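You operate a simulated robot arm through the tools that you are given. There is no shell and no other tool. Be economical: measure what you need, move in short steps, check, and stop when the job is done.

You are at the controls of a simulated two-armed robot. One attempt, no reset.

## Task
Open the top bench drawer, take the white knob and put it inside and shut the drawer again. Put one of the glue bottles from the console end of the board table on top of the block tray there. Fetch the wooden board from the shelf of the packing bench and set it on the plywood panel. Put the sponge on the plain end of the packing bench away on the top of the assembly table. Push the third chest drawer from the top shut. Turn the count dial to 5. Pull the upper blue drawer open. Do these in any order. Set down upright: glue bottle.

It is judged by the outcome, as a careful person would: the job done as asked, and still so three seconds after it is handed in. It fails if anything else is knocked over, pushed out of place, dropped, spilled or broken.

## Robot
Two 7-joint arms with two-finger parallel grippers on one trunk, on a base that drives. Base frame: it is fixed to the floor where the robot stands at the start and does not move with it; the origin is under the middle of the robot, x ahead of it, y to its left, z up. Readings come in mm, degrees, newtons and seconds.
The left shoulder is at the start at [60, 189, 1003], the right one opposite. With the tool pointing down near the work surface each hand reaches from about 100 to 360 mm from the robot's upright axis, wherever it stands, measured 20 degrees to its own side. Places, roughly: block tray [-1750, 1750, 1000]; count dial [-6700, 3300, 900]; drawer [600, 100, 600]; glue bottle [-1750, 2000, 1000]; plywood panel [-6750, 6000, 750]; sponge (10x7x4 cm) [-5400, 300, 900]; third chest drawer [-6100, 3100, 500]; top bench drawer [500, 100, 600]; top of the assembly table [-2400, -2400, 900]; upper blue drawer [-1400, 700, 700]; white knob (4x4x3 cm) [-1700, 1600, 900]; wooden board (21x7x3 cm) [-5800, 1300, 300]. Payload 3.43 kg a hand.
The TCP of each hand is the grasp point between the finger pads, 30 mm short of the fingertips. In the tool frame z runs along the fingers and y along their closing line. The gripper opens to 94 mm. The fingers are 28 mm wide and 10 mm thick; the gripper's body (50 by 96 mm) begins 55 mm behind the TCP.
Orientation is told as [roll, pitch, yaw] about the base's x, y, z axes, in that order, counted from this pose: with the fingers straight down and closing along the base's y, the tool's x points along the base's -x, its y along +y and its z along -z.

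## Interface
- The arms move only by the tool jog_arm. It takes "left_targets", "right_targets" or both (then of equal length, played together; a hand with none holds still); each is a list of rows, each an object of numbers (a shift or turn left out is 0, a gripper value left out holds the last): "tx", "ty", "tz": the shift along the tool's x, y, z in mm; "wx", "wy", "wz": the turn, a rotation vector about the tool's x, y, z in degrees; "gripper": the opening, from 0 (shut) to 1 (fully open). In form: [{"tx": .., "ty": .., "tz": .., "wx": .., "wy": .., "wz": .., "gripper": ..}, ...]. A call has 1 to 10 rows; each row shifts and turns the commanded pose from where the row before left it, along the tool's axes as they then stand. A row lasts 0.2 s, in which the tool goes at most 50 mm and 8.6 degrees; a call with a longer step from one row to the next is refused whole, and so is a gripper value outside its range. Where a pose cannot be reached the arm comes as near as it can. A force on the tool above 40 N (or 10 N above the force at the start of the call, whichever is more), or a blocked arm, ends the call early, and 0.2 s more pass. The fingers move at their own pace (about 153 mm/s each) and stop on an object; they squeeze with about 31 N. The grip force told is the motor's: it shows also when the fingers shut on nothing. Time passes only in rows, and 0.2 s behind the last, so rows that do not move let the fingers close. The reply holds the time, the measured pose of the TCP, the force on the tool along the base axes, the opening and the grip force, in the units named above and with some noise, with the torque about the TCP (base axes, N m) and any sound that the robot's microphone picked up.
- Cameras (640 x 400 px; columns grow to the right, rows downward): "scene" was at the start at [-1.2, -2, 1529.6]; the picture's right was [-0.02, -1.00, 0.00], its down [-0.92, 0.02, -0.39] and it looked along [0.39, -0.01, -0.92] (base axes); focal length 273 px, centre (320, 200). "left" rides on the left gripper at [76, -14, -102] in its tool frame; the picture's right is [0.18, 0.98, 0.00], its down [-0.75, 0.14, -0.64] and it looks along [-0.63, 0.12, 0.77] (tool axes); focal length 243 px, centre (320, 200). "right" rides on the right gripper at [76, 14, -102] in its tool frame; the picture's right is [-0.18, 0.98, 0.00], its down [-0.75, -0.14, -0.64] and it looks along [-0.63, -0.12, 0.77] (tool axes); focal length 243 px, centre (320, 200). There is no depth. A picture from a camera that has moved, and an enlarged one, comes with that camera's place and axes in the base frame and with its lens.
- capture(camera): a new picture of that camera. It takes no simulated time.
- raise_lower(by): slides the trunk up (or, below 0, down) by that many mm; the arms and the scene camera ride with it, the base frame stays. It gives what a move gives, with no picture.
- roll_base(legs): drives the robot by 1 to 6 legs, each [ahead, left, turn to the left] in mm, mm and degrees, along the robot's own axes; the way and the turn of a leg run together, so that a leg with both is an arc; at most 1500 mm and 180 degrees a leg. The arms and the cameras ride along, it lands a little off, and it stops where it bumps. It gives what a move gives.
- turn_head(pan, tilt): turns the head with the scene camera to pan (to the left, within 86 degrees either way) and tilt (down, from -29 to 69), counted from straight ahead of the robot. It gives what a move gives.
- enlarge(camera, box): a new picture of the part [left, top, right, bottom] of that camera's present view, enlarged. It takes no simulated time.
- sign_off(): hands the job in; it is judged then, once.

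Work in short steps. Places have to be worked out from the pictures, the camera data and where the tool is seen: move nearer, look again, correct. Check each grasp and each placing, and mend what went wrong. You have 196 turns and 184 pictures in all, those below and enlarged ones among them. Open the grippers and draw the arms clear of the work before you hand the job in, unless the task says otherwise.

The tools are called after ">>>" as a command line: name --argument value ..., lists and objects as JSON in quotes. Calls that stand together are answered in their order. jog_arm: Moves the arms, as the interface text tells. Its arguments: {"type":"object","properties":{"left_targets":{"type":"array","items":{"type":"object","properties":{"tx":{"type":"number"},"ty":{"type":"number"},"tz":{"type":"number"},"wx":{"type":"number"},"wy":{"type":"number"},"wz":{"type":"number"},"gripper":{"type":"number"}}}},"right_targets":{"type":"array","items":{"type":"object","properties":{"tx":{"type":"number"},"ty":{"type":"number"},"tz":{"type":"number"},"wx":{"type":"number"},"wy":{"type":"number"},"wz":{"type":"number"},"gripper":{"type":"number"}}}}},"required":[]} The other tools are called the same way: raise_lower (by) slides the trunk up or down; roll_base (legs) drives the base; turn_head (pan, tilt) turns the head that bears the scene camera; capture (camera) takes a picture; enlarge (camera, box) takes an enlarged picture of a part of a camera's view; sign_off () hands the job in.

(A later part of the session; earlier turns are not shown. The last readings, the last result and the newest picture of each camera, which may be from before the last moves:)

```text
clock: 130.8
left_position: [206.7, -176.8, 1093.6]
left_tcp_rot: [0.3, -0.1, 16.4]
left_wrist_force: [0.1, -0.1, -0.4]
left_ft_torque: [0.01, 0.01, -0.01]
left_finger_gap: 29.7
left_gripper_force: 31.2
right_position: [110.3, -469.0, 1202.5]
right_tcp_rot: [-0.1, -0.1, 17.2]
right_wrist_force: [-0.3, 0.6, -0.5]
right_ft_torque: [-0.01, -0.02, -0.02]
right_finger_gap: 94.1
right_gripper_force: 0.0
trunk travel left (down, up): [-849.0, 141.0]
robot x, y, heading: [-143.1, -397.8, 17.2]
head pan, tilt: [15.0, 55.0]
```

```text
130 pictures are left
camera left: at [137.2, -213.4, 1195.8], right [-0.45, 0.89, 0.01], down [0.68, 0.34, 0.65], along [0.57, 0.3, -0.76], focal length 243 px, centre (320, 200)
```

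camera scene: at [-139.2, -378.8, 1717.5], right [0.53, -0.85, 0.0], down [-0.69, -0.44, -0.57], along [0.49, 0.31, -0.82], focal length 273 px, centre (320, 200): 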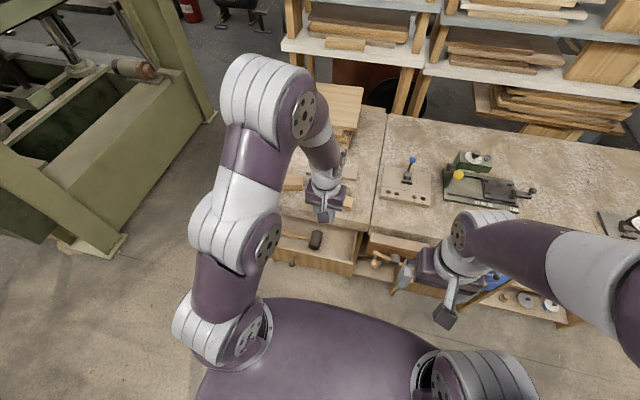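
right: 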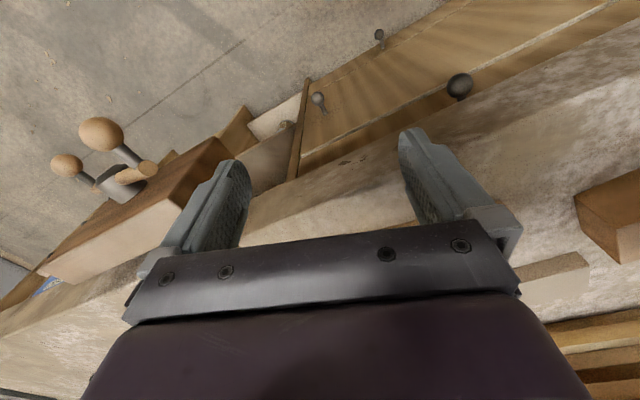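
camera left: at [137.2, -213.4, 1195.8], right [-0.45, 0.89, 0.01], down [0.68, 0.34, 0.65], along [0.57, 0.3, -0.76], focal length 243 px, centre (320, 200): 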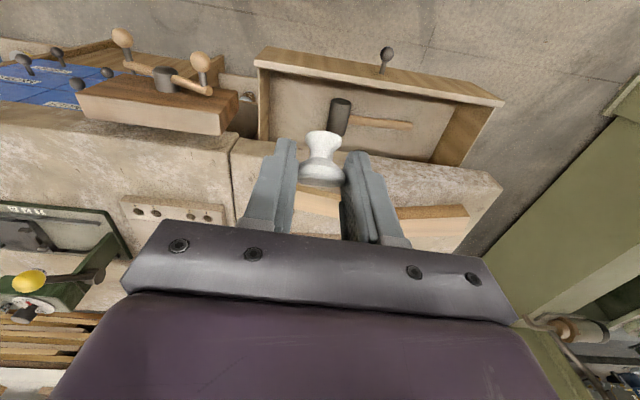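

Camera view shows the free space right of the mallet around (318, −163). I drive ahead 109 and right 19, then lower to just above the drawer and look.

>>> roll_base --legs '[[109, -19, 0]]'

>>> raise_lower --by -290

>>> capture --camera "left"

>>> capture --camera "scene"

```text
clock: 131.9
left_position: [313.6, -164.1, 1094.2]
left_tcp_rot: [0.2, -0.3, 16.4]
left_wrist_force: [-0.3, -0.7, 0.6]
left_ft_torque: [-0.02, -0.04, -0.02]
left_finger_gap: 29.9
left_gripper_force: 31.1
right_position: [218.6, -455.7, 1202.4]
right_tcp_rot: [-0.1, -0.1, 17.3]
right_wrist_force: [-0.5, 0.3, 0.0]
right_ft_torque: [0.02, -0.01, 0.0]
right_finger_gap: 93.9
right_gripper_force: 0.1
trunk travel left (down, up): [-849.0, 141.0]
robot x, y, heading: [-39.3, -380.7, 17.3]
head pan, tilt: [15.0, 55.0]
```

```text
clock: 134.9
left_position: [315.3, -162.8, 804.6]
left_tcp_rot: [0.3, -0.3, 16.5]
left_wrist_force: [0.0, -0.2, -1.0]
left_ft_torque: [0.01, 0.01, 0.02]
left_finger_gap: 29.8
left_gripper_force: 30.8
right_position: [219.5, -454.9, 913.8]
right_tcp_rot: [-0.1, -0.1, 17.2]
right_wrist_force: [0.0, -0.3, 0.1]
right_ft_torque: [0.02, 0.0, -0.03]
right_finger_gap: 94.1
right_gripper_force: 0.0
trunk travel left (down, up): [-559.0, 431.0]
robot x, y, heading: [-35.8, -386.8, 17.2]
head pan, tilt: [15.0, 55.0]
```

```text
129 pictures are left
camera left: at [245.7, -199.6, 906.0], right [-0.45, 0.89, 0.01], down [0.68, 0.34, 0.65], along [0.57, 0.3, -0.76], focal length 243 px, centre (320, 200)
```

left: 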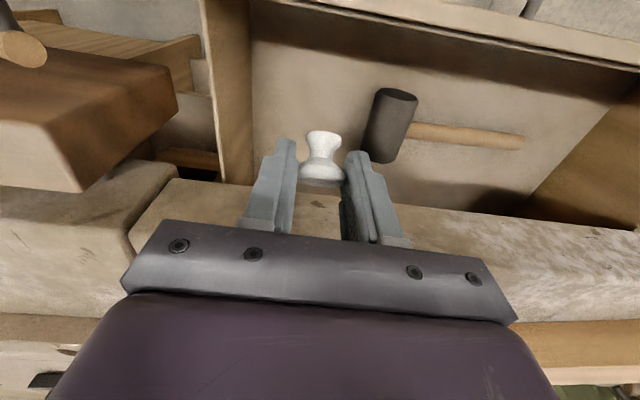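

```text
128 pictures are left
camera scene: at [-30.8, -365.0, 1427.5], right [0.53, -0.85, 0.0], down [-0.69, -0.44, -0.57], along [0.49, 0.31, -0.82], focal length 273 px, centre (320, 200)
```

scene: 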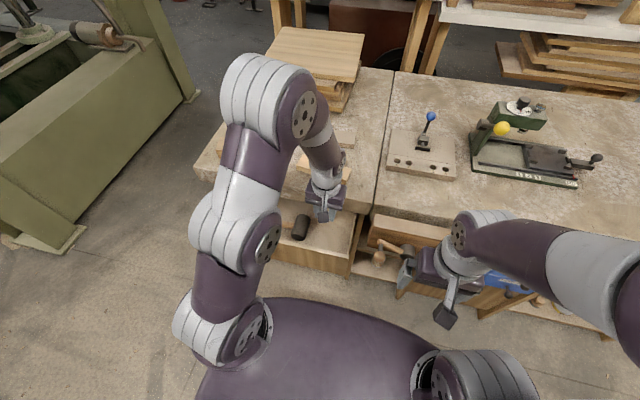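

The spot below the TCP is clear between mallet and side wall. Before lowering I draw the right hand back 70 mm so it can't meet the vise handle.

>>> jog_arm --right_targets '[{"tx": 35}, {"tx": 35}, {}]'

>>> raise_lower --by -110

>>> capture --camera "left"

>>> capture --camera "scene"

```text
clock: 135.7
left_position: [314.7, -163.2, 804.1]
left_tcp_rot: [0.3, -0.2, 16.4]
left_wrist_force: [0.0, -0.8, 0.1]
left_ft_torque: [0.02, 0.03, -0.04]
left_finger_gap: 30.1
left_gripper_force: 30.9
right_position: [205.9, -439.4, 906.5]
right_tcp_rot: [-0.1, 0.0, 17.2]
right_wrist_force: [-0.2, -0.1, -0.9]
right_ft_torque: [-0.01, 0.06, 0.01]
right_finger_gap: 94.2
right_gripper_force: 0.0
right hand out of reach, approached as far as the arm can: row 1, 2
trunk travel left (down, up): [-559.0, 431.0]
robot x, y, heading: [-36.3, -384.3, 17.3]
head pan, tilt: [15.0, 55.0]
```

```text
clock: 137.1
left_position: [314.7, -164.0, 693.6]
left_tcp_rot: [0.3, -0.3, 16.4]
left_wrist_force: [0.0, -0.2, -0.6]
left_ft_torque: [0.01, -0.01, -0.02]
left_finger_gap: 29.8
left_gripper_force: 31.4
right_position: [207.2, -439.7, 798.5]
right_tcp_rot: [-0.1, 0.1, 17.3]
right_wrist_force: [-0.6, 0.2, 0.0]
right_ft_torque: [-0.01, 0.01, 0.01]
right_finger_gap: 94.0
right_gripper_force: 0.1
trunk travel left (down, up): [-449.0, 541.0]
robot x, y, heading: [-34.5, -385.1, 17.2]
head pan, tilt: [15.0, 55.0]
```

```text
127 pictures are left
camera left: at [245.7, -199.6, 796.0], right [-0.45, 0.89, 0.01], down [0.68, 0.34, 0.65], along [0.57, 0.3, -0.76], focal length 243 px, centre (320, 200)
```

left: 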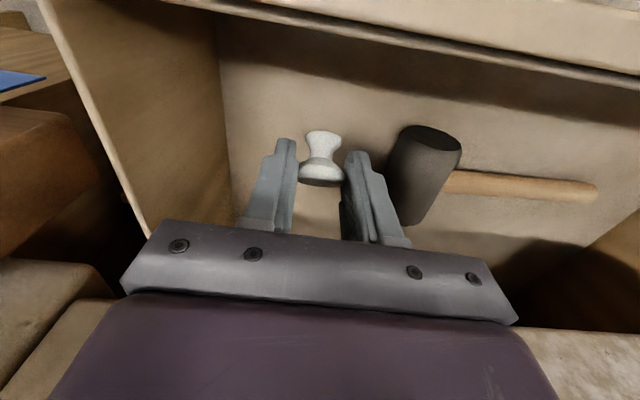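

```text
126 pictures are left
camera scene: at [-30.9, -365.1, 1317.5], right [0.53, -0.85, 0.0], down [-0.69, -0.44, -0.57], along [0.49, 0.31, -0.82], focal length 273 px, centre (320, 200)
```

scene: 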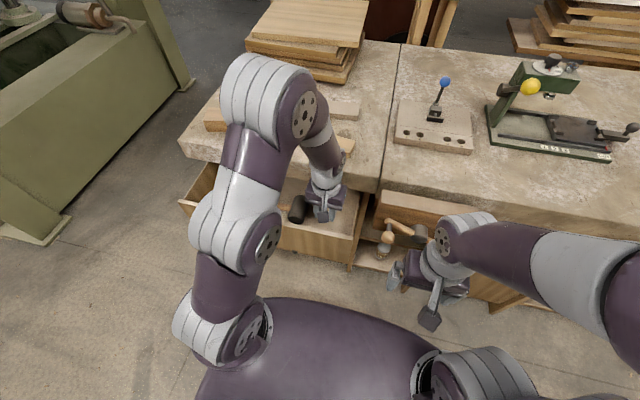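

>>> raise_lower --by -25

>>> raise_lower --by -8

>>> capture --camera "left"

```text
clock: 137.8
left_position: [313.5, -164.2, 669.8]
left_tcp_rot: [0.3, -0.3, 16.4]
left_wrist_force: [0.3, 0.3, 0.0]
left_ft_torque: [0.05, -0.02, 0.06]
left_finger_gap: 29.7
left_gripper_force: 31.0
right_position: [204.6, -440.3, 773.4]
right_tcp_rot: [-0.1, 0.1, 17.3]
right_wrist_force: [0.7, -0.1, -0.5]
right_ft_torque: [0.02, 0.01, 0.03]
right_finger_gap: 93.8
right_gripper_force: 0.1
trunk travel left (down, up): [-424.0, 566.0]
robot x, y, heading: [-33.7, -383.8, 17.2]
head pan, tilt: [15.0, 55.0]
```

```text
clock: 138.4
left_position: [315.2, -163.8, 661.7]
left_tcp_rot: [0.2, -0.3, 16.4]
left_wrist_force: [-0.6, -0.4, 0.6]
left_ft_torque: [0.01, 0.0, -0.01]
left_finger_gap: 30.0
left_gripper_force: 30.5
right_position: [205.1, -440.1, 764.6]
right_tcp_rot: [-0.2, 0.0, 17.4]
right_wrist_force: [0.5, 0.5, 0.6]
right_ft_torque: [0.02, 0.0, -0.02]
right_finger_gap: 93.9
right_gripper_force: 0.1
trunk travel left (down, up): [-416.0, 574.0]
robot x, y, heading: [-33.8, -383.8, 17.1]
head pan, tilt: [15.0, 55.0]
```

```text
125 pictures are left
camera left: at [245.7, -199.6, 762.9], right [-0.45, 0.89, 0.01], down [0.68, 0.34, 0.65], along [0.57, 0.3, -0.76], focal length 243 px, centre (320, 200)
```

left: 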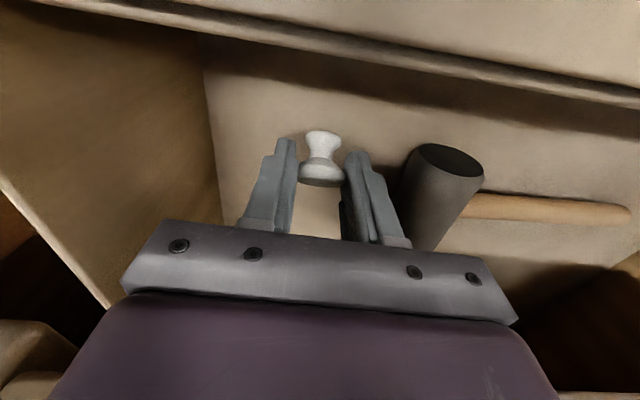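

No contact yet; I keep lowering in small steps.

>>> raise_lower --by -8

>>> raise_lower --by -6

>>> capture --camera "left"

```text
clock: 138.9
left_position: [315.7, -164.7, 653.6]
left_tcp_rot: [0.3, -0.3, 16.4]
left_wrist_force: [0.2, 0.1, -0.4]
left_ft_torque: [0.0, 0.0, 0.01]
left_finger_gap: 29.9
left_gripper_force: 31.3
right_position: [204.6, -440.0, 756.4]
right_tcp_rot: [-0.1, 0.0, 17.3]
right_wrist_force: [0.4, -0.3, -0.4]
right_ft_torque: [-0.06, -0.01, 0.02]
right_finger_gap: 93.9
right_gripper_force: 0.2
trunk travel left (down, up): [-408.0, 582.0]
robot x, y, heading: [-38.7, -384.9, 16.9]
head pan, tilt: [15.0, 55.0]
```

```text
clock: 139.5
left_position: [315.3, -162.9, 646.8]
left_tcp_rot: [0.3, -0.3, 16.4]
left_wrist_force: [-0.5, 0.5, -0.7]
left_ft_torque: [-0.01, 0.02, 0.01]
left_finger_gap: 29.6
left_gripper_force: 30.9
right_position: [206.3, -440.2, 750.6]
right_tcp_rot: [-0.2, 0.0, 17.3]
right_wrist_force: [0.4, 0.2, -0.3]
right_ft_torque: [0.0, -0.03, 0.01]
right_finger_gap: 94.1
right_gripper_force: 0.0
trunk travel left (down, up): [-402.0, 588.0]
robot x, y, heading: [-31.5, -382.1, 17.1]
head pan, tilt: [15.0, 55.0]
```

```text
124 pictures are left
camera left: at [245.7, -199.6, 748.9], right [-0.45, 0.89, 0.01], down [0.68, 0.34, 0.65], along [0.57, 0.3, -0.76], focal length 243 px, centre (320, 200)
```

left: 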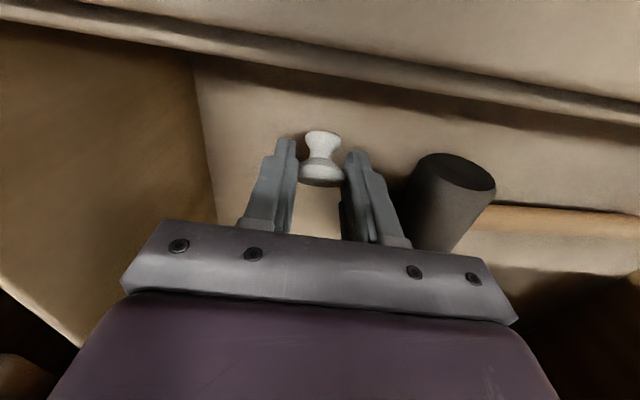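

>>> raise_lower --by -6

>>> raise_lower --by -5

>>> enlarge --camera "scene" --box '[240, 150, 400, 250]'

```text
clock: 140.0
left_position: [314.8, -164.1, 640.6]
left_tcp_rot: [0.4, -0.3, 16.4]
left_wrist_force: [-0.6, -0.6, -0.7]
left_ft_torque: [-0.02, 0.0, -0.04]
left_finger_gap: 30.2
left_gripper_force: 30.7
right_position: [205.9, -439.9, 744.2]
right_tcp_rot: [-0.1, -0.1, 17.3]
right_wrist_force: [0.2, 0.8, 0.1]
right_ft_torque: [0.0, -0.02, 0.0]
right_finger_gap: 93.9
right_gripper_force: 0.1
trunk travel left (down, up): [-396.0, 594.0]
robot x, y, heading: [-34.5, -389.4, 17.3]
head pan, tilt: [15.0, 55.0]
```

```text
clock: 140.6
left_position: [315.4, -163.9, 636.7]
left_tcp_rot: [0.2, -0.3, 16.3]
left_wrist_force: [-0.2, -0.6, -0.9]
left_ft_torque: [0.0, -0.02, -0.01]
left_finger_gap: 30.0
left_gripper_force: 30.5
right_position: [205.8, -440.8, 739.4]
right_tcp_rot: [-0.2, 0.0, 17.3]
right_wrist_force: [-0.1, -1.0, 0.2]
right_ft_torque: [0.01, 0.03, -0.02]
right_finger_gap: 94.0
right_gripper_force: 0.0
trunk travel left (down, up): [-391.0, 599.0]
robot x, y, heading: [-34.5, -389.2, 17.2]
head pan, tilt: [15.0, 55.0]
```

```text
4.00 times, centred on (320, 200) of scene
camera zoom: at [-30.8, -365.0, 1259.4], right [0.53, -0.85, 0.0], down [-0.69, -0.44, -0.57], along [0.49, 0.31, -0.82], focal length 1091 px, centre (320, 200)
```

zoom: 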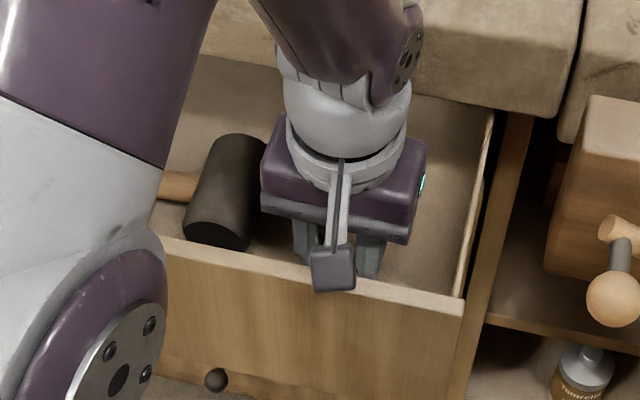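

>>> raise_lower --by -5

>>> raise_lower --by -5

>>> capture --camera "left"

```text
clock: 141.1
left_position: [315.4, -164.7, 634.2]
left_tcp_rot: [0.3, -0.4, 16.4]
left_wrist_force: [1.2, 0.1, 22.5]
left_ft_torque: [-0.03, 0.07, -0.04]
left_finger_gap: 30.2
left_gripper_force: 30.7
right_position: [204.2, -441.0, 734.7]
right_tcp_rot: [0.1, 0.1, 17.3]
right_wrist_force: [0.4, -0.1, -0.2]
right_ft_torque: [0.02, -0.02, -0.01]
right_finger_gap: 94.1
right_gripper_force: 0.1
trunk travel left (down, up): [-386.0, 604.0]
robot x, y, heading: [-33.1, -387.0, 17.2]
head pan, tilt: [15.0, 55.0]
```

```text
clock: 141.5
left_position: [315.9, -163.5, 630.8]
left_tcp_rot: [0.3, -0.5, 16.6]
left_wrist_force: [0.4, 1.0, 17.3]
left_ft_torque: [-0.36, 0.81, 0.06]
left_finger_gap: 30.1
left_gripper_force: 30.9
right_position: [205.2, -439.7, 731.0]
right_tcp_rot: [-0.2, 0.1, 17.4]
right_wrist_force: [-0.1, -0.8, -0.2]
right_ft_torque: [-0.01, 0.04, -0.02]
right_finger_gap: 93.8
right_gripper_force: 0.1
trunk travel left (down, up): [-382.0, 608.0]
robot x, y, heading: [-35.3, -385.2, 17.5]
head pan, tilt: [15.0, 55.0]
stopped: the force on the tool passed its limit at 50 N (the readings are from after the stop); the commanded pose is now the measured one
```

```text
122 pictures are left
camera left: at [246.4, -199.8, 731.4], right [-0.46, 0.89, 0.0], down [0.68, 0.34, 0.65], along [0.58, 0.3, -0.76], focal length 243 px, centre (320, 200)
```

left: 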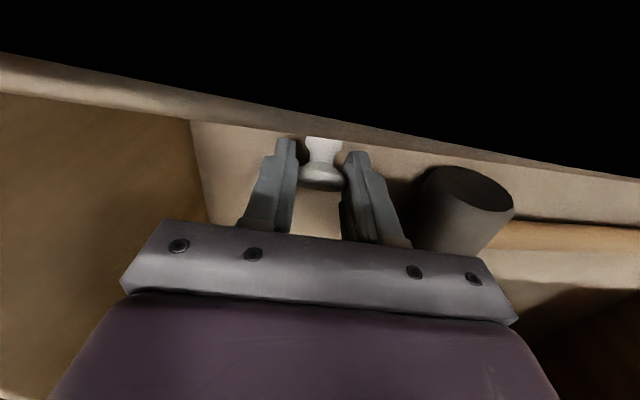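

The first contact (no torque) was the knob on the drawer floor; the second was likely the camera on the panel. I raise 4 mm, open partially to release, then raise.

>>> raise_lower --by 4

>>> jog_arm --left_targets '[{"gripper": 0.6}, {}, {}]'

>>> raise_lower --by 150

>>> capture --camera "left"

```text
clock: 142.1
left_position: [315.2, -163.4, 632.4]
left_tcp_rot: [0.4, -0.3, 16.5]
left_wrist_force: [0.8, 0.6, 0.1]
left_ft_torque: [0.02, -0.03, -0.02]
left_finger_gap: 29.9
left_gripper_force: 30.8
right_position: [207.1, -440.3, 735.2]
right_tcp_rot: [0.0, 0.1, 17.3]
right_wrist_force: [1.0, 0.3, 0.5]
right_ft_torque: [-0.01, -0.01, -0.01]
right_finger_gap: 93.9
right_gripper_force: 0.2
trunk travel left (down, up): [-386.0, 604.0]
robot x, y, heading: [-33.7, -383.9, 17.1]
head pan, tilt: [15.0, 55.0]
```

```text
clock: 142.9
left_position: [314.8, -164.4, 633.8]
left_tcp_rot: [0.3, -0.4, 16.5]
left_wrist_force: [-0.4, 0.2, 0.3]
left_ft_torque: [-0.01, 0.0, 0.01]
left_finger_gap: 56.5
left_gripper_force: 0.0
right_position: [206.2, -440.4, 734.4]
right_tcp_rot: [0.0, 0.0, 17.3]
right_wrist_force: [-0.2, 0.4, 0.2]
right_ft_torque: [0.03, 0.02, 0.01]
right_finger_gap: 94.0
right_gripper_force: 0.0
trunk travel left (down, up): [-386.0, 604.0]
robot x, y, heading: [-34.6, -382.4, 17.3]
head pan, tilt: [15.0, 55.0]
```

```text
clock: 144.6
left_position: [315.8, -163.7, 783.0]
left_tcp_rot: [0.3, -0.3, 16.3]
left_wrist_force: [-1.3, 0.0, -0.8]
left_ft_torque: [0.0, 0.0, 0.02]
left_finger_gap: 56.6
left_gripper_force: 0.0
right_position: [204.7, -440.8, 884.3]
right_tcp_rot: [-0.1, 0.2, 17.3]
right_wrist_force: [-0.6, 0.2, 0.5]
right_ft_torque: [-0.01, -0.01, 0.04]
right_finger_gap: 94.2
right_gripper_force: 0.0
trunk travel left (down, up): [-536.0, 454.0]
robot x, y, heading: [-35.3, -383.0, 16.9]
head pan, tilt: [15.0, 55.0]
```

```text
121 pictures are left
camera left: at [246.3, -199.5, 884.5], right [-0.45, 0.89, 0.0], down [0.68, 0.34, 0.65], along [0.57, 0.3, -0.76], focal length 243 px, centre (320, 200)
```

left: 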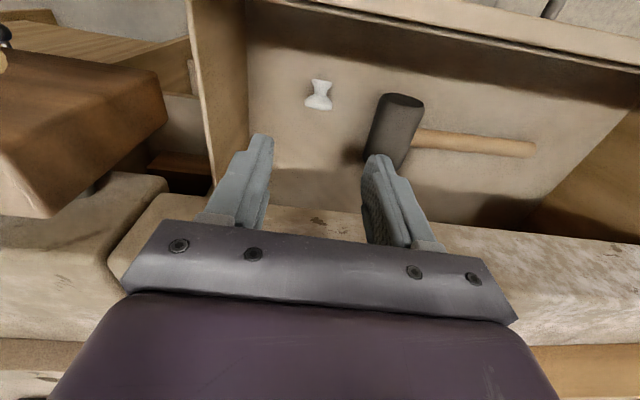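

The white knob is lying in the drawer. Now I back off 290, shift left 188, pitch the closed hand forward to push the drawer front beside its ball knob.

>>> roll_base --legs '[[-289, 0, 0], [0, 188, 0]]'

>>> jog_arm --left_targets '[{"tz": 1, "tx": -20, "wy": -8.5, "gripper": 0}, {"tz": 3.5, "tx": -20, "wy": -8.5}, {"tz": 6, "tx": -19, "wy": -8.5}, {"tz": 10, "tx": -17, "wy": -8.5}, {"tz": 12, "tx": -16, "wy": -8.5}, {"tz": 15, "tx": -13, "wy": -8.5}, {"tz": 16, "tx": -11, "wy": -8.5}, {"tz": 18, "tx": -8, "wy": -6}, {}]'

>>> raise_lower --by -95

>>> capture --camera "left"

>>> capture --camera "scene"

```text
clock: 147.8
left_position: [-17.1, -66.1, 783.4]
left_tcp_rot: [0.2, -0.3, 16.5]
left_wrist_force: [0.4, -0.1, -0.1]
left_ft_torque: [0.0, -0.02, -0.01]
left_finger_gap: 56.3
left_gripper_force: 0.1
right_position: [-124.8, -343.8, 884.6]
right_tcp_rot: [-0.1, 0.1, 17.3]
right_wrist_force: [0.6, 0.2, -0.5]
right_ft_torque: [-0.04, -0.01, -0.02]
right_finger_gap: 93.7
right_gripper_force: 0.0
trunk travel left (down, up): [-536.0, 454.0]
robot x, y, heading: [-368.2, -291.8, 17.2]
head pan, tilt: [15.0, 55.0]
```

```text
clock: 149.8
left_position: [136.3, -22.6, 774.9]
left_tcp_rot: [0.7, -65.9, 15.8]
left_wrist_force: [0.2, 0.4, -1.1]
left_ft_torque: [0.02, 0.01, -0.02]
left_finger_gap: 0.0
left_gripper_force: 31.5
right_position: [-125.0, -343.9, 885.0]
right_tcp_rot: [-0.1, 0.0, 17.3]
right_wrist_force: [0.2, 0.4, -0.1]
right_ft_torque: [0.04, 0.01, 0.04]
right_finger_gap: 93.9
right_gripper_force: 0.1
trunk travel left (down, up): [-536.0, 454.0]
robot x, y, heading: [-365.8, -289.2, 17.2]
head pan, tilt: [15.0, 55.0]
```

```text
clock: 151.1
left_position: [135.6, -23.5, 678.6]
left_tcp_rot: [0.8, -65.8, 15.7]
left_wrist_force: [-0.1, 0.7, -0.3]
left_ft_torque: [0.01, 0.0, 0.03]
left_finger_gap: 0.0
left_gripper_force: 30.7
right_position: [-126.0, -344.2, 790.3]
right_tcp_rot: [-0.2, 0.0, 17.3]
right_wrist_force: [-0.5, -0.7, -0.2]
right_ft_torque: [-0.02, -0.01, 0.02]
right_finger_gap: 93.8
right_gripper_force: 0.1
trunk travel left (down, up): [-441.0, 549.0]
robot x, y, heading: [-369.4, -291.6, 17.2]
head pan, tilt: [15.0, 55.0]
```

```text
120 pictures are left
camera left: at [20.6, -72.2, 650.7], right [-0.35, 0.92, -0.16], down [-0.3, 0.05, 0.95], along [0.89, 0.38, 0.26], focal length 243 px, centre (320, 200)
```

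left: 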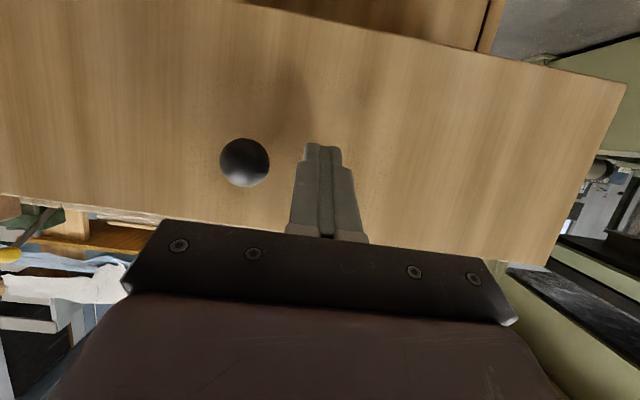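

```text
119 pictures are left
camera scene: at [-362.4, -270.0, 1309.9], right [0.53, -0.85, 0.0], down [-0.69, -0.44, -0.57], along [0.49, 0.31, -0.82], focal length 273 px, centre (320, 200)
```

scene: 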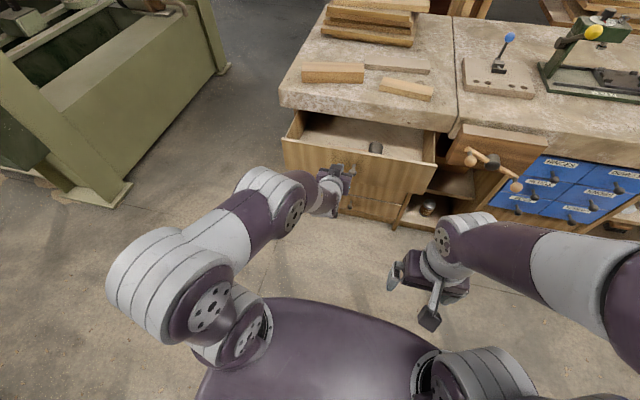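

Fingertips face the panel beside the ball. I push ahead; it will stop at the force limit when shut.

>>> roll_base --legs '[[150, 3, 0], [80, 2, 0]]'

>>> capture --camera "scene"

```text
clock: 153.1
left_position: [329.6, 39.7, 673.7]
left_tcp_rot: [1.2, -65.1, 15.2]
left_wrist_force: [-4.6, -1.1, 2.4]
left_ft_torque: [0.0, -0.03, 0.01]
left_finger_gap: 0.0
left_gripper_force: 31.1
right_position: [73.1, -278.1, 789.9]
right_tcp_rot: [-0.1, 0.1, 17.4]
right_wrist_force: [0.2, 1.1, -0.2]
right_ft_torque: [-0.01, 0.03, 0.02]
right_finger_gap: 94.2
right_gripper_force: 0.1
trunk travel left (down, up): [-441.0, 549.0]
robot x, y, heading: [-165.1, -221.3, 17.4]
head pan, tilt: [15.0, 55.0]
stopped in leg 2: the force on the tool passed its limit at 236 N (the readings are from after the stop); the commanded pose is now the measured one
```

```text
118 pictures are left
camera scene: at [-165.1, -204.1, 1309.8], right [0.53, -0.85, 0.0], down [-0.69, -0.44, -0.57], along [0.49, 0.31, -0.82], focal length 273 px, centre (320, 200)
```

scene: 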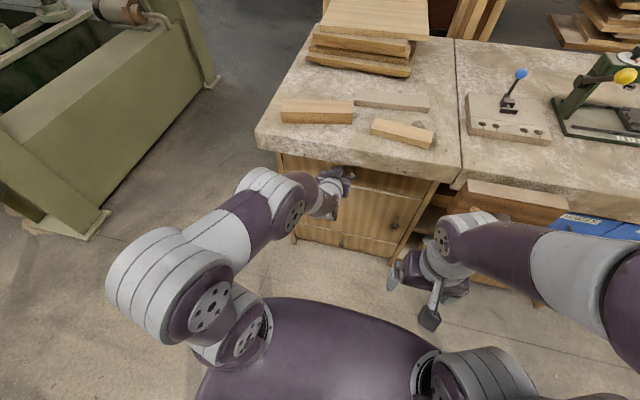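

It hit the stop; I back off and check the drawer is shut.

>>> roll_base --legs '[[-350, 0, 0]]'

>>> turn_head --pan 10 --tilt 40

>>> enlarge --camera "scene" --box '[220, 100, 460, 250]'

```text
clock: 155.3
left_position: [-7.1, -62.0, 675.6]
left_tcp_rot: [1.2, -65.2, 15.4]
left_wrist_force: [-0.5, -0.5, 0.9]
left_ft_torque: [0.02, 0.02, 0.0]
left_finger_gap: 0.1
left_gripper_force: 31.0
right_position: [-263.7, -381.9, 790.0]
right_tcp_rot: [0.0, 0.0, 17.6]
right_wrist_force: [-0.6, 0.5, -0.1]
right_ft_torque: [-0.01, 0.04, 0.0]
right_finger_gap: 94.2
right_gripper_force: 0.1
trunk travel left (down, up): [-441.0, 549.0]
robot x, y, heading: [-503.0, -329.1, 17.5]
head pan, tilt: [15.0, 55.0]
```

```text
clock: 156.1
left_position: [-7.3, -62.7, 674.7]
left_tcp_rot: [1.3, -65.1, 15.4]
left_wrist_force: [0.3, 0.3, 0.5]
left_ft_torque: [0.01, 0.01, 0.0]
left_finger_gap: 0.0
left_gripper_force: 31.0
right_position: [-262.5, -383.7, 788.8]
right_tcp_rot: [-0.1, 0.1, 17.5]
right_wrist_force: [-0.5, -0.1, 0.4]
right_ft_torque: [-0.03, -0.03, 0.0]
right_finger_gap: 94.0
right_gripper_force: 0.1
trunk travel left (down, up): [-441.0, 549.0]
robot x, y, heading: [-501.1, -327.3, 17.6]
head pan, tilt: [10.0, 40.0]
```

```text
2.67 times, centred on (340, 175) of scene
camera zoom: at [-485.6, -308.3, 1330.5], right [0.46, -0.89, 0.0], down [-0.57, -0.3, -0.77], along [0.68, 0.35, -0.64], focal length 727 px, centre (267, 267)
```

zoom: 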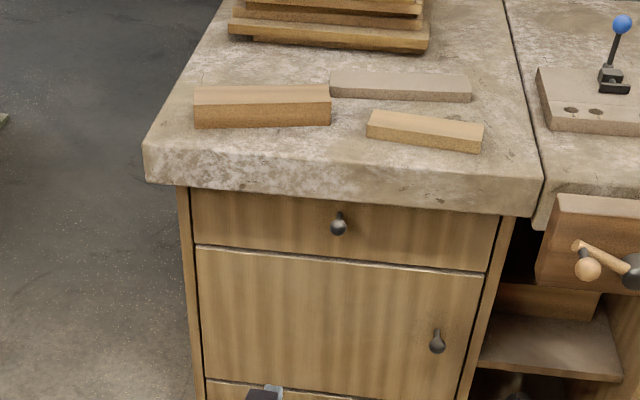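

The drawer is shut. Next the blue chest: I drive to about (−550, 800) and turn to heading 198° to face it.

>>> roll_base --legs '[[0, 0, 72.5], [1127, 49, 0], [0, 0, 108]]'

>>> turn_head --pan 0 --tilt 35

>>> capture --camera "scene"

>>> capture --camera "left"

```text
clock: 169.6
left_position: [-1039.4, 517.4, 673.5]
left_tcp_rot: [1.1, -65.1, -163.1]
left_wrist_force: [-0.7, 0.6, 0.4]
left_ft_torque: [0.0, -0.04, -0.03]
left_finger_gap: 0.0
left_gripper_force: 31.5
right_position: [-791.3, 843.6, 789.6]
right_tcp_rot: [-0.1, 0.1, -161.0]
right_wrist_force: [0.4, -0.5, -0.4]
right_ft_torque: [-0.02, -0.01, -0.01]
right_finger_gap: 93.9
right_gripper_force: 0.1
trunk travel left (down, up): [-441.0, 549.0]
robot x, y, heading: [-546.7, 800.2, -161.1]
head pan, tilt: [10.0, 40.0]
```

```text
clock: 170.3
left_position: [-1039.7, 517.3, 674.3]
left_tcp_rot: [1.2, -65.1, -163.2]
left_wrist_force: [0.2, -0.7, -0.5]
left_ft_torque: [0.03, -0.01, -0.02]
left_finger_gap: 0.2
left_gripper_force: 30.8
right_position: [-791.4, 843.2, 789.9]
right_tcp_rot: [-0.2, 0.1, -161.0]
right_wrist_force: [0.0, -0.7, 0.5]
right_ft_torque: [0.02, 0.0, 0.0]
right_finger_gap: 94.2
right_gripper_force: 0.2
trunk travel left (down, up): [-441.0, 549.0]
robot x, y, heading: [-548.4, 798.9, -161.2]
head pan, tilt: [0.0, 35.0]
```

```text
116 pictures are left
camera scene: at [-574.8, 786.0, 1338.1], right [-0.32, 0.95, 0.0], down [0.54, 0.19, -0.82], along [-0.77, -0.27, -0.57], focal length 273 px, centre (320, 200)
```

scene: 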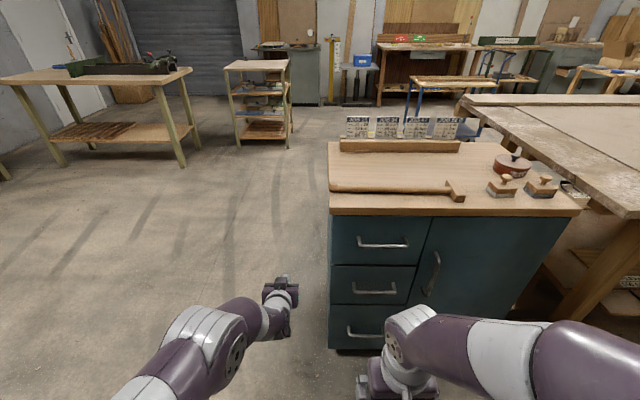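

```text
115 pictures are left
camera left: at [-924.9, 569.2, 646.8], right [0.38, -0.91, -0.16], down [0.29, -0.04, 0.95], along [-0.88, -0.41, 0.25], focal length 243 px, centre (320, 200)
```

left: 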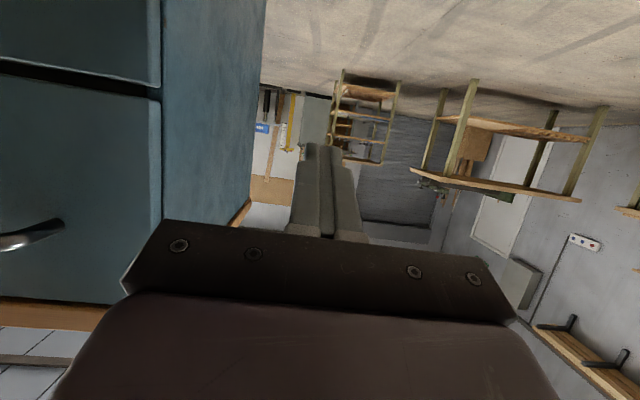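

The upper blue drawer has a horizontal bar handle on the left of the chest. I zoom to measure it.

>>> enlarge --camera "scene" --box '[310, 190, 470, 290]'

>>> enlarge --camera "left" --box '[0, 150, 160, 250]'

```text
4.00 times, centred on (390, 240) of scene
camera zoom: at [-574.8, 786.0, 1338.1], right [-0.32, 0.95, 0.0], down [0.54, 0.19, -0.82], along [-0.77, -0.27, -0.57], focal length 1091 px, centre (40, 40)
```

zoom: 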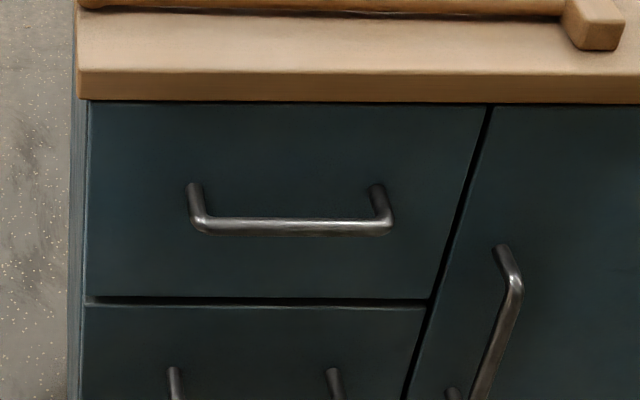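

```text
4.00 times, centred on (80, 200) of left
camera zoom: at [-924.9, 569.2, 646.8], right [0.38, -0.91, -0.16], down [0.29, -0.04, 0.95], along [-0.88, -0.41, 0.25], focal length 970 px, centre (1280, 200)
```

zoom: 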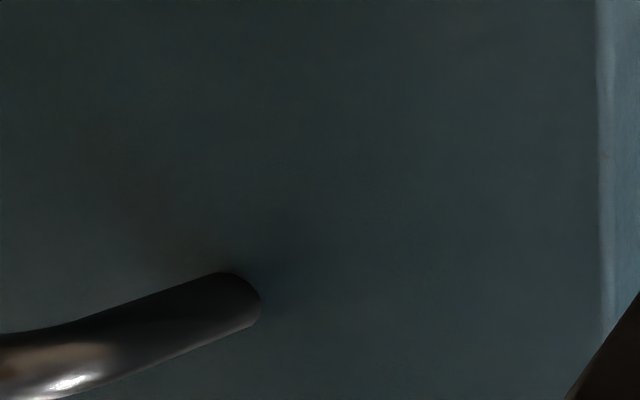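

The bar handle is at about (−1184, 770, 763), 38 mm off the face. I turn the left hand level and roll it 90° so the fingers close vertically.

>>> jog_arm --left_targets '[{"wy": -7.5, "tz": 23, "tx": -10, "gripper": 1}, {"wy": -7.5, "tz": 24, "tx": -7}, {"wy": -7.5, "tz": 25, "tx": -4}, {"wz": -8.5}, {"wz": -8.5}, {"wz": -8.5}, {"wz": -8.5}, {"wz": -8.5}, {"wz": -8.5}, {"wz": -8.5}]'

>>> jog_arm --left_targets '[{"wz": -8.5}, {"wz": -8.5}, {"wz": -8.5}, {"wz": -5}, {}]'

>>> capture --camera "left"

```text
clock: 171.8
left_position: [-1152.5, 572.5, 726.1]
left_tcp_rot: [-77.1, -62.7, -80.5]
left_wrist_force: [6.3, -27.6, -9.6]
left_ft_torque: [-0.14, -0.34, 0.92]
left_finger_gap: 77.4
left_gripper_force: 0.0
left hand out of reach, approached as far as the arm can: row 3, 4, 5, 6, 7
right_position: [-793.6, 838.2, 789.7]
right_tcp_rot: [-0.3, 0.3, -160.7]
right_wrist_force: [-0.4, 0.7, -0.4]
right_ft_torque: [-0.06, 0.0, 0.02]
right_finger_gap: 94.0
right_gripper_force: 0.1
trunk travel left (down, up): [-441.0, 549.0]
robot x, y, heading: [-545.5, 792.8, -160.7]
head pan, tilt: [0.0, 35.0]
stopped in row 7 (left hand): the force on the tool passed its limit at 71 N (the readings are from after the stop); the commanded pose is now the measured one
```

```text
clock: 172.2
left_position: [-1150.7, 573.7, 725.8]
left_tcp_rot: [-75.9, -60.6, -80.4]
left_wrist_force: [4.9, -22.1, -8.5]
left_ft_torque: [-0.11, -0.32, 0.78]
left_finger_gap: 80.3
left_gripper_force: 0.0
left hand out of reach, approached as far as the arm can: row 1
right_position: [-791.9, 838.9, 789.1]
right_tcp_rot: [-0.2, 0.0, -160.5]
right_wrist_force: [0.4, 0.2, -0.1]
right_ft_torque: [-0.01, -0.02, -0.04]
right_finger_gap: 94.1
right_gripper_force: 0.1
trunk travel left (down, up): [-441.0, 549.0]
robot x, y, heading: [-548.6, 796.3, -160.8]
head pan, tilt: [0.0, 35.0]
stopped in row 1 (left hand): the force on the tool passed its limit at 50 N (the readings are from after the stop); the commanded pose is now the measured one
```

```text
112 pictures are left
camera left: at [-1068.6, 660.4, 677.3], right [0.36, -0.69, -0.63], down [0.71, -0.24, 0.67], along [-0.61, -0.68, 0.4], focal length 243 px, centre (320, 200)
```

left: 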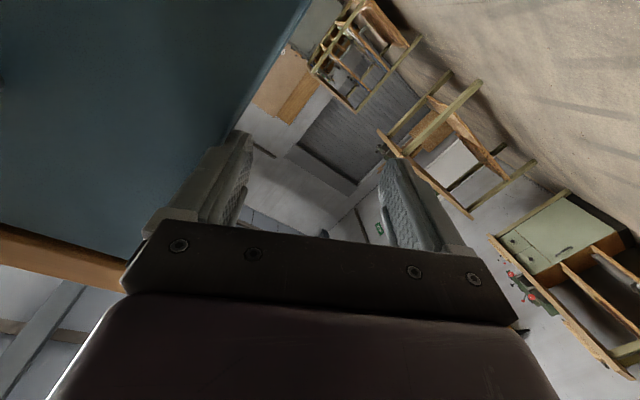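

The finger touched the chest's side edge. I back the base off straight away and re-check.

>>> roll_base --legs '[[-200, 30, 0]]'

>>> capture --camera "scene"

```text
clock: 173.8
left_position: [-952.3, 617.1, 729.1]
left_tcp_rot: [-76.7, -60.6, -80.1]
left_wrist_force: [0.0, -0.6, -0.5]
left_ft_torque: [0.03, 0.0, 0.0]
left_finger_gap: 94.1
left_gripper_force: 0.1
right_position: [-591.3, 878.7, 789.5]
right_tcp_rot: [-0.2, 0.0, -160.6]
right_wrist_force: [-0.1, -0.2, -0.1]
right_ft_torque: [0.0, 0.03, 0.0]
right_finger_gap: 94.0
right_gripper_force: 0.2
trunk travel left (down, up): [-441.0, 549.0]
robot x, y, heading: [-349.6, 834.4, -160.8]
head pan, tilt: [0.0, 35.0]
```

```text
111 pictures are left
camera scene: at [-373.5, 823.1, 1338.2], right [-0.33, 0.94, 0.0], down [0.54, 0.19, -0.82], along [-0.77, -0.27, -0.57], focal length 273 px, centre (320, 200)
```

scene: 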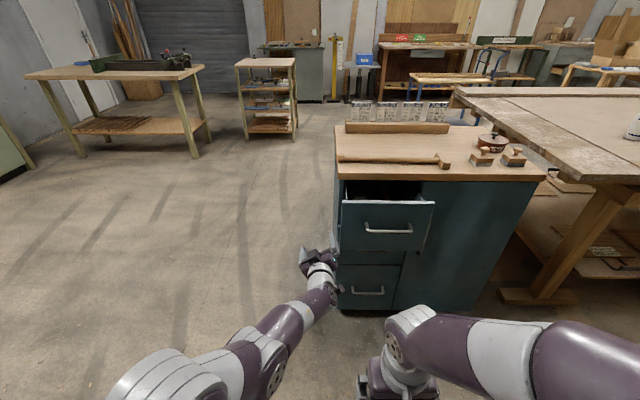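

Surprisingly, the upper drawer came open as I backed off (a finger had hooked it). I zoom to check it and the chest.

>>> enlarge --camera "scene" --box '[300, 80, 560, 320]'

>>> capture --camera "left"

```text
1.67 times, centred on (430, 200) of scene
camera zoom: at [-373.5, 823.1, 1338.2], right [-0.33, 0.94, 0.0], down [0.54, 0.19, -0.82], along [-0.77, -0.27, -0.57], focal length 454 px, centre (137, 200)
```

zoom: 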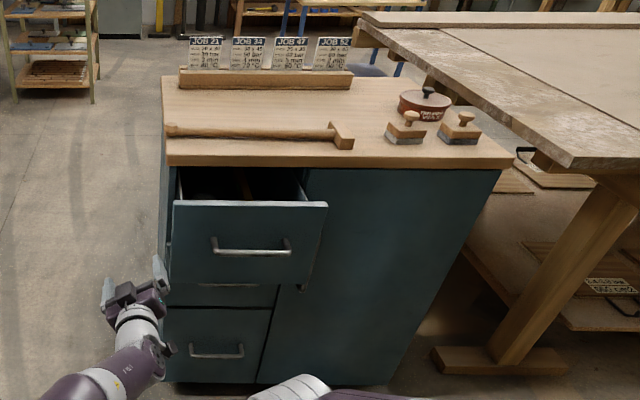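

```text
109 pictures are left
camera left: at [-869.1, 702.5, 681.0], right [0.35, -0.69, -0.63], down [0.71, -0.24, 0.66], along [-0.61, -0.68, 0.41], focal length 243 px, centre (320, 200)
```

left: 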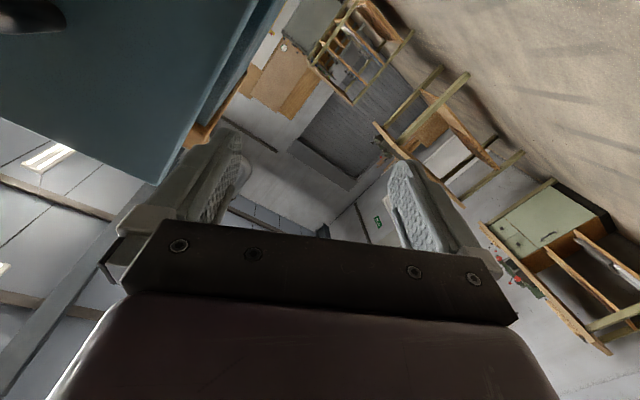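

The drawer is out roughly 120–150 mm. I'd like it open more clearly, so I withdraw, fold the hand to point down, and will hook the closed fingers inside the panel and pull.

>>> roll_base --legs '[[-70, 0, 0]]'

>>> jog_arm --left_targets '[{"wz": 7.2}, {"wz": 7.2}, {"wz": 7.2}, {"wz": 7.2, "gripper": 0}, {}]'

>>> jog_arm --left_targets '[{"tz": -24, "wy": 8.4}, {"tz": -23.7, "tx": 3.6, "wy": 8.4}, {"tz": -23, "tx": 7, "wy": 8.4}, {"tz": -21.6, "tx": 10.5, "wy": 8.4}, {"tz": -19.9, "tx": 13.4, "wy": 8.4}, {"tz": -17.5, "tx": 16.4, "wy": 8.4}, {"tz": -14.8, "tx": 18.9, "wy": 8.4}, {"tz": -12, "tx": 20.8, "wy": 8.4}, {"tz": -8.6, "tx": 22.4, "wy": 8.4}, {"tz": -5.4, "tx": 23.4, "wy": 8.4}]'

>>> capture --camera "scene"

```text
clock: 174.8
left_position: [-886.1, 640.6, 730.7]
left_tcp_rot: [-76.8, -60.7, -80.0]
left_wrist_force: [0.3, 0.4, -0.6]
left_ft_torque: [-0.03, 0.0, 0.0]
left_finger_gap: 93.8
left_gripper_force: 0.0
right_position: [-525.7, 903.3, 789.3]
right_tcp_rot: [-0.1, 0.0, -160.6]
right_wrist_force: [-0.1, -0.4, 0.0]
right_ft_torque: [0.01, 0.0, 0.0]
right_finger_gap: 93.9
right_gripper_force: 0.0
trunk travel left (down, up): [-441.0, 549.0]
robot x, y, heading: [-284.1, 856.3, -160.7]
head pan, tilt: [0.0, 35.0]
```

```text
clock: 176.0
left_position: [-887.7, 639.9, 727.7]
left_tcp_rot: [1.2, -83.5, -159.6]
left_wrist_force: [-0.2, -0.4, -0.3]
left_ft_torque: [-0.02, -0.01, 0.03]
left_finger_gap: 0.2
left_gripper_force: 31.2
right_position: [-526.1, 902.7, 789.9]
right_tcp_rot: [-0.2, 0.1, -160.6]
right_wrist_force: [-0.9, -0.4, 0.5]
right_ft_torque: [-0.01, 0.0, -0.02]
right_finger_gap: 94.0
right_gripper_force: 0.0
trunk travel left (down, up): [-441.0, 549.0]
robot x, y, heading: [-279.1, 854.5, -160.7]
head pan, tilt: [0.0, 35.0]
```

```text
clock: 178.2
left_position: [-664.3, 727.8, 751.6]
left_tcp_rot: [0.1, 0.5, -158.4]
left_wrist_force: [-0.2, -0.4, -0.2]
left_ft_torque: [0.01, 0.0, 0.0]
left_finger_gap: 0.0
left_gripper_force: 31.5
right_position: [-526.5, 902.1, 790.1]
right_tcp_rot: [-0.1, 0.1, -160.5]
right_wrist_force: [-0.1, 0.0, 0.3]
right_ft_torque: [0.0, 0.0, 0.0]
right_finger_gap: 94.2
right_gripper_force: 0.0
trunk travel left (down, up): [-441.0, 549.0]
robot x, y, heading: [-281.7, 852.4, -161.0]
head pan, tilt: [0.0, 35.0]
```

```text
108 pictures are left
camera scene: at [-308.7, 845.9, 1338.1], right [-0.33, 0.94, 0.0], down [0.54, 0.19, -0.82], along [-0.77, -0.27, -0.57], focal length 273 px, centre (320, 200)
```

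scene: 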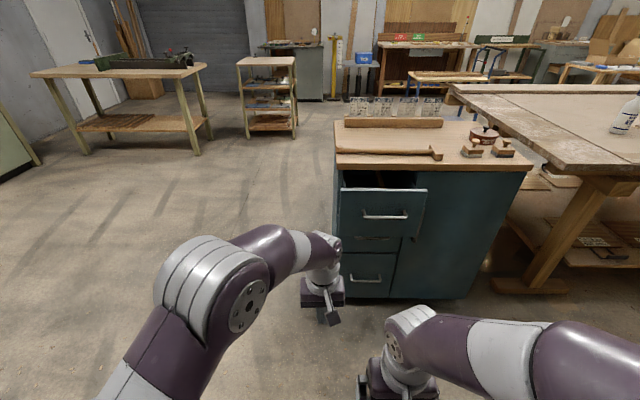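

>>> raise_lower --by 230

>>> enlarge --camera "scene" --box '[310, 150, 470, 290]'

```text
clock: 180.6
left_position: [-665.3, 725.7, 982.3]
left_tcp_rot: [0.0, 0.4, -158.4]
left_wrist_force: [0.2, 0.6, 0.1]
left_ft_torque: [0.01, -0.02, -0.01]
left_finger_gap: 0.0
left_gripper_force: 31.3
right_position: [-525.5, 902.7, 1019.4]
right_tcp_rot: [-0.1, 0.2, -160.7]
right_wrist_force: [0.5, 0.7, 0.1]
right_ft_torque: [-0.02, 0.0, -0.02]
right_finger_gap: 94.0
right_gripper_force: 0.1
trunk travel left (down, up): [-671.0, 319.0]
robot x, y, heading: [-283.6, 858.3, -161.1]
head pan, tilt: [0.0, 35.0]
```

```text
2.86 times, centred on (390, 220) of scene
camera zoom: at [-308.7, 845.9, 1568.1], right [-0.33, 0.94, 0.0], down [0.54, 0.19, -0.82], along [-0.77, -0.27, -0.57], focal length 779 px, centre (120, 143)
```

zoom: 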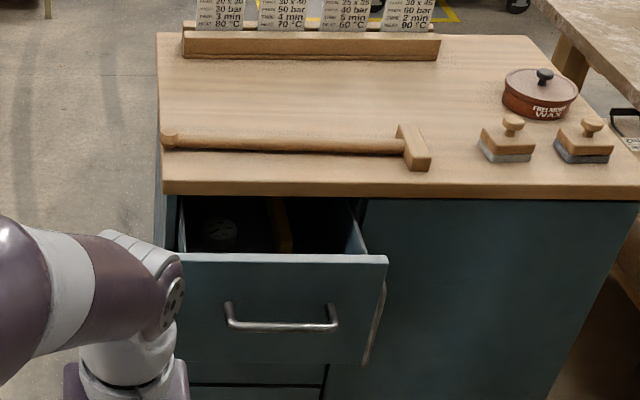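

Panel top is at about (−1100, 798, 839). I move right 195, ahead 443 so the closed fingers sit just inside the panel, then check before lowering.

>>> roll_base --legs '[[0, -195, 0], [443, 0, 0]]'

>>> capture --camera "left"

>>> turn_head --pan 5 --tilt 55

>>> capture --camera "scene"

```text
clock: 181.9
left_position: [-724.9, 825.3, 976.6]
left_tcp_rot: [-0.3, 1.2, -161.1]
left_wrist_force: [0.8, 0.3, -0.8]
left_ft_torque: [0.01, 0.0, 0.01]
left_finger_gap: 0.0
left_gripper_force: 30.9
right_position: [-578.4, 994.5, 1016.9]
right_tcp_rot: [-0.8, 1.2, -163.1]
right_wrist_force: [-0.8, 0.2, 0.1]
right_ft_torque: [0.0, 0.01, -0.02]
right_finger_gap: 94.1
right_gripper_force: 0.2
trunk travel left (down, up): [-671.0, 319.0]
robot x, y, heading: [-332.9, 944.7, -163.1]
head pan, tilt: [0.0, 35.0]
heard: click
stopped in leg 1: the robot was blocked; the commanded pose is now the measured one
```

```text
106 pictures are left
camera left: at [-659.5, 861.7, 1080.2], right [0.49, -0.87, 0.0], down [-0.68, -0.39, 0.62], along [-0.54, -0.31, -0.78], focal length 243 px, centre (320, 200)
```

left: 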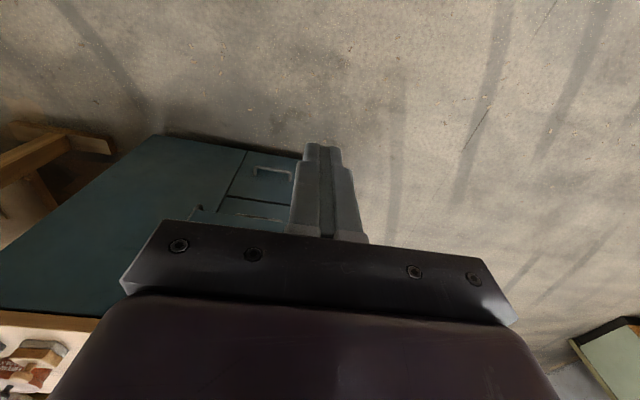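

```text
clock: 182.7
left_position: [-725.5, 826.0, 976.3]
left_tcp_rot: [-0.5, 1.3, -161.1]
left_wrist_force: [-0.3, 0.6, 0.3]
left_ft_torque: [0.0, 0.0, 0.01]
left_finger_gap: 0.0
left_gripper_force: 31.0
right_position: [-577.9, 993.3, 1015.5]
right_tcp_rot: [-0.8, 1.2, -163.2]
right_wrist_force: [0.1, -0.3, 0.7]
right_ft_torque: [0.01, 0.03, 0.0]
right_finger_gap: 94.0
right_gripper_force: 0.1
trunk travel left (down, up): [-671.0, 319.0]
robot x, y, heading: [-331.4, 952.2, -163.3]
head pan, tilt: [5.0, 55.0]
```

```text
105 pictures are left
camera scene: at [-354.8, 917.3, 1539.8], right [-0.37, 0.93, 0.01], down [0.77, 0.31, -0.56], along [-0.52, -0.2, -0.83], focal length 273 px, centre (320, 200)
```

scene: 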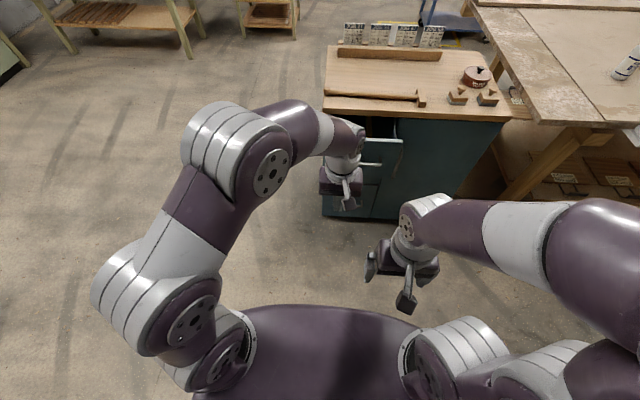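

The robot was blocked on its right with a click. I look to the right to see what I bumped.

>>> turn_head --pan -80 --tilt 30

>>> capture --camera "scene"

```text
clock: 184.3
left_position: [-725.4, 826.2, 975.7]
left_tcp_rot: [-0.4, 1.4, -161.1]
left_wrist_force: [0.4, -0.4, -0.1]
left_ft_torque: [0.0, 0.01, 0.01]
left_finger_gap: 0.3
left_gripper_force: 30.4
right_position: [-578.4, 994.3, 1016.7]
right_tcp_rot: [-0.7, 1.2, -163.1]
right_wrist_force: [-1.5, 0.0, -0.2]
right_ft_torque: [-0.01, 0.01, 0.03]
right_finger_gap: 94.0
right_gripper_force: 0.1
trunk travel left (down, up): [-671.0, 319.0]
robot x, y, heading: [-328.8, 949.3, -163.2]
head pan, tilt: [-80.0, 30.0]
```

```text
104 pictures are left
camera scene: at [-329.0, 1024.1, 1577.3], right [0.89, 0.45, 0.02], down [0.24, -0.43, -0.87], along [-0.38, 0.78, -0.49], focal length 273 px, centre (320, 200)
```

scene: 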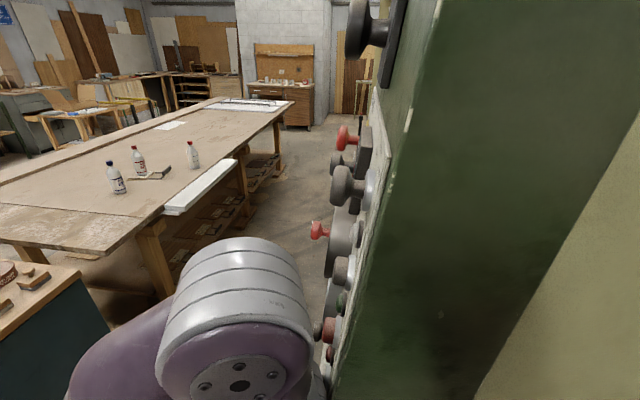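

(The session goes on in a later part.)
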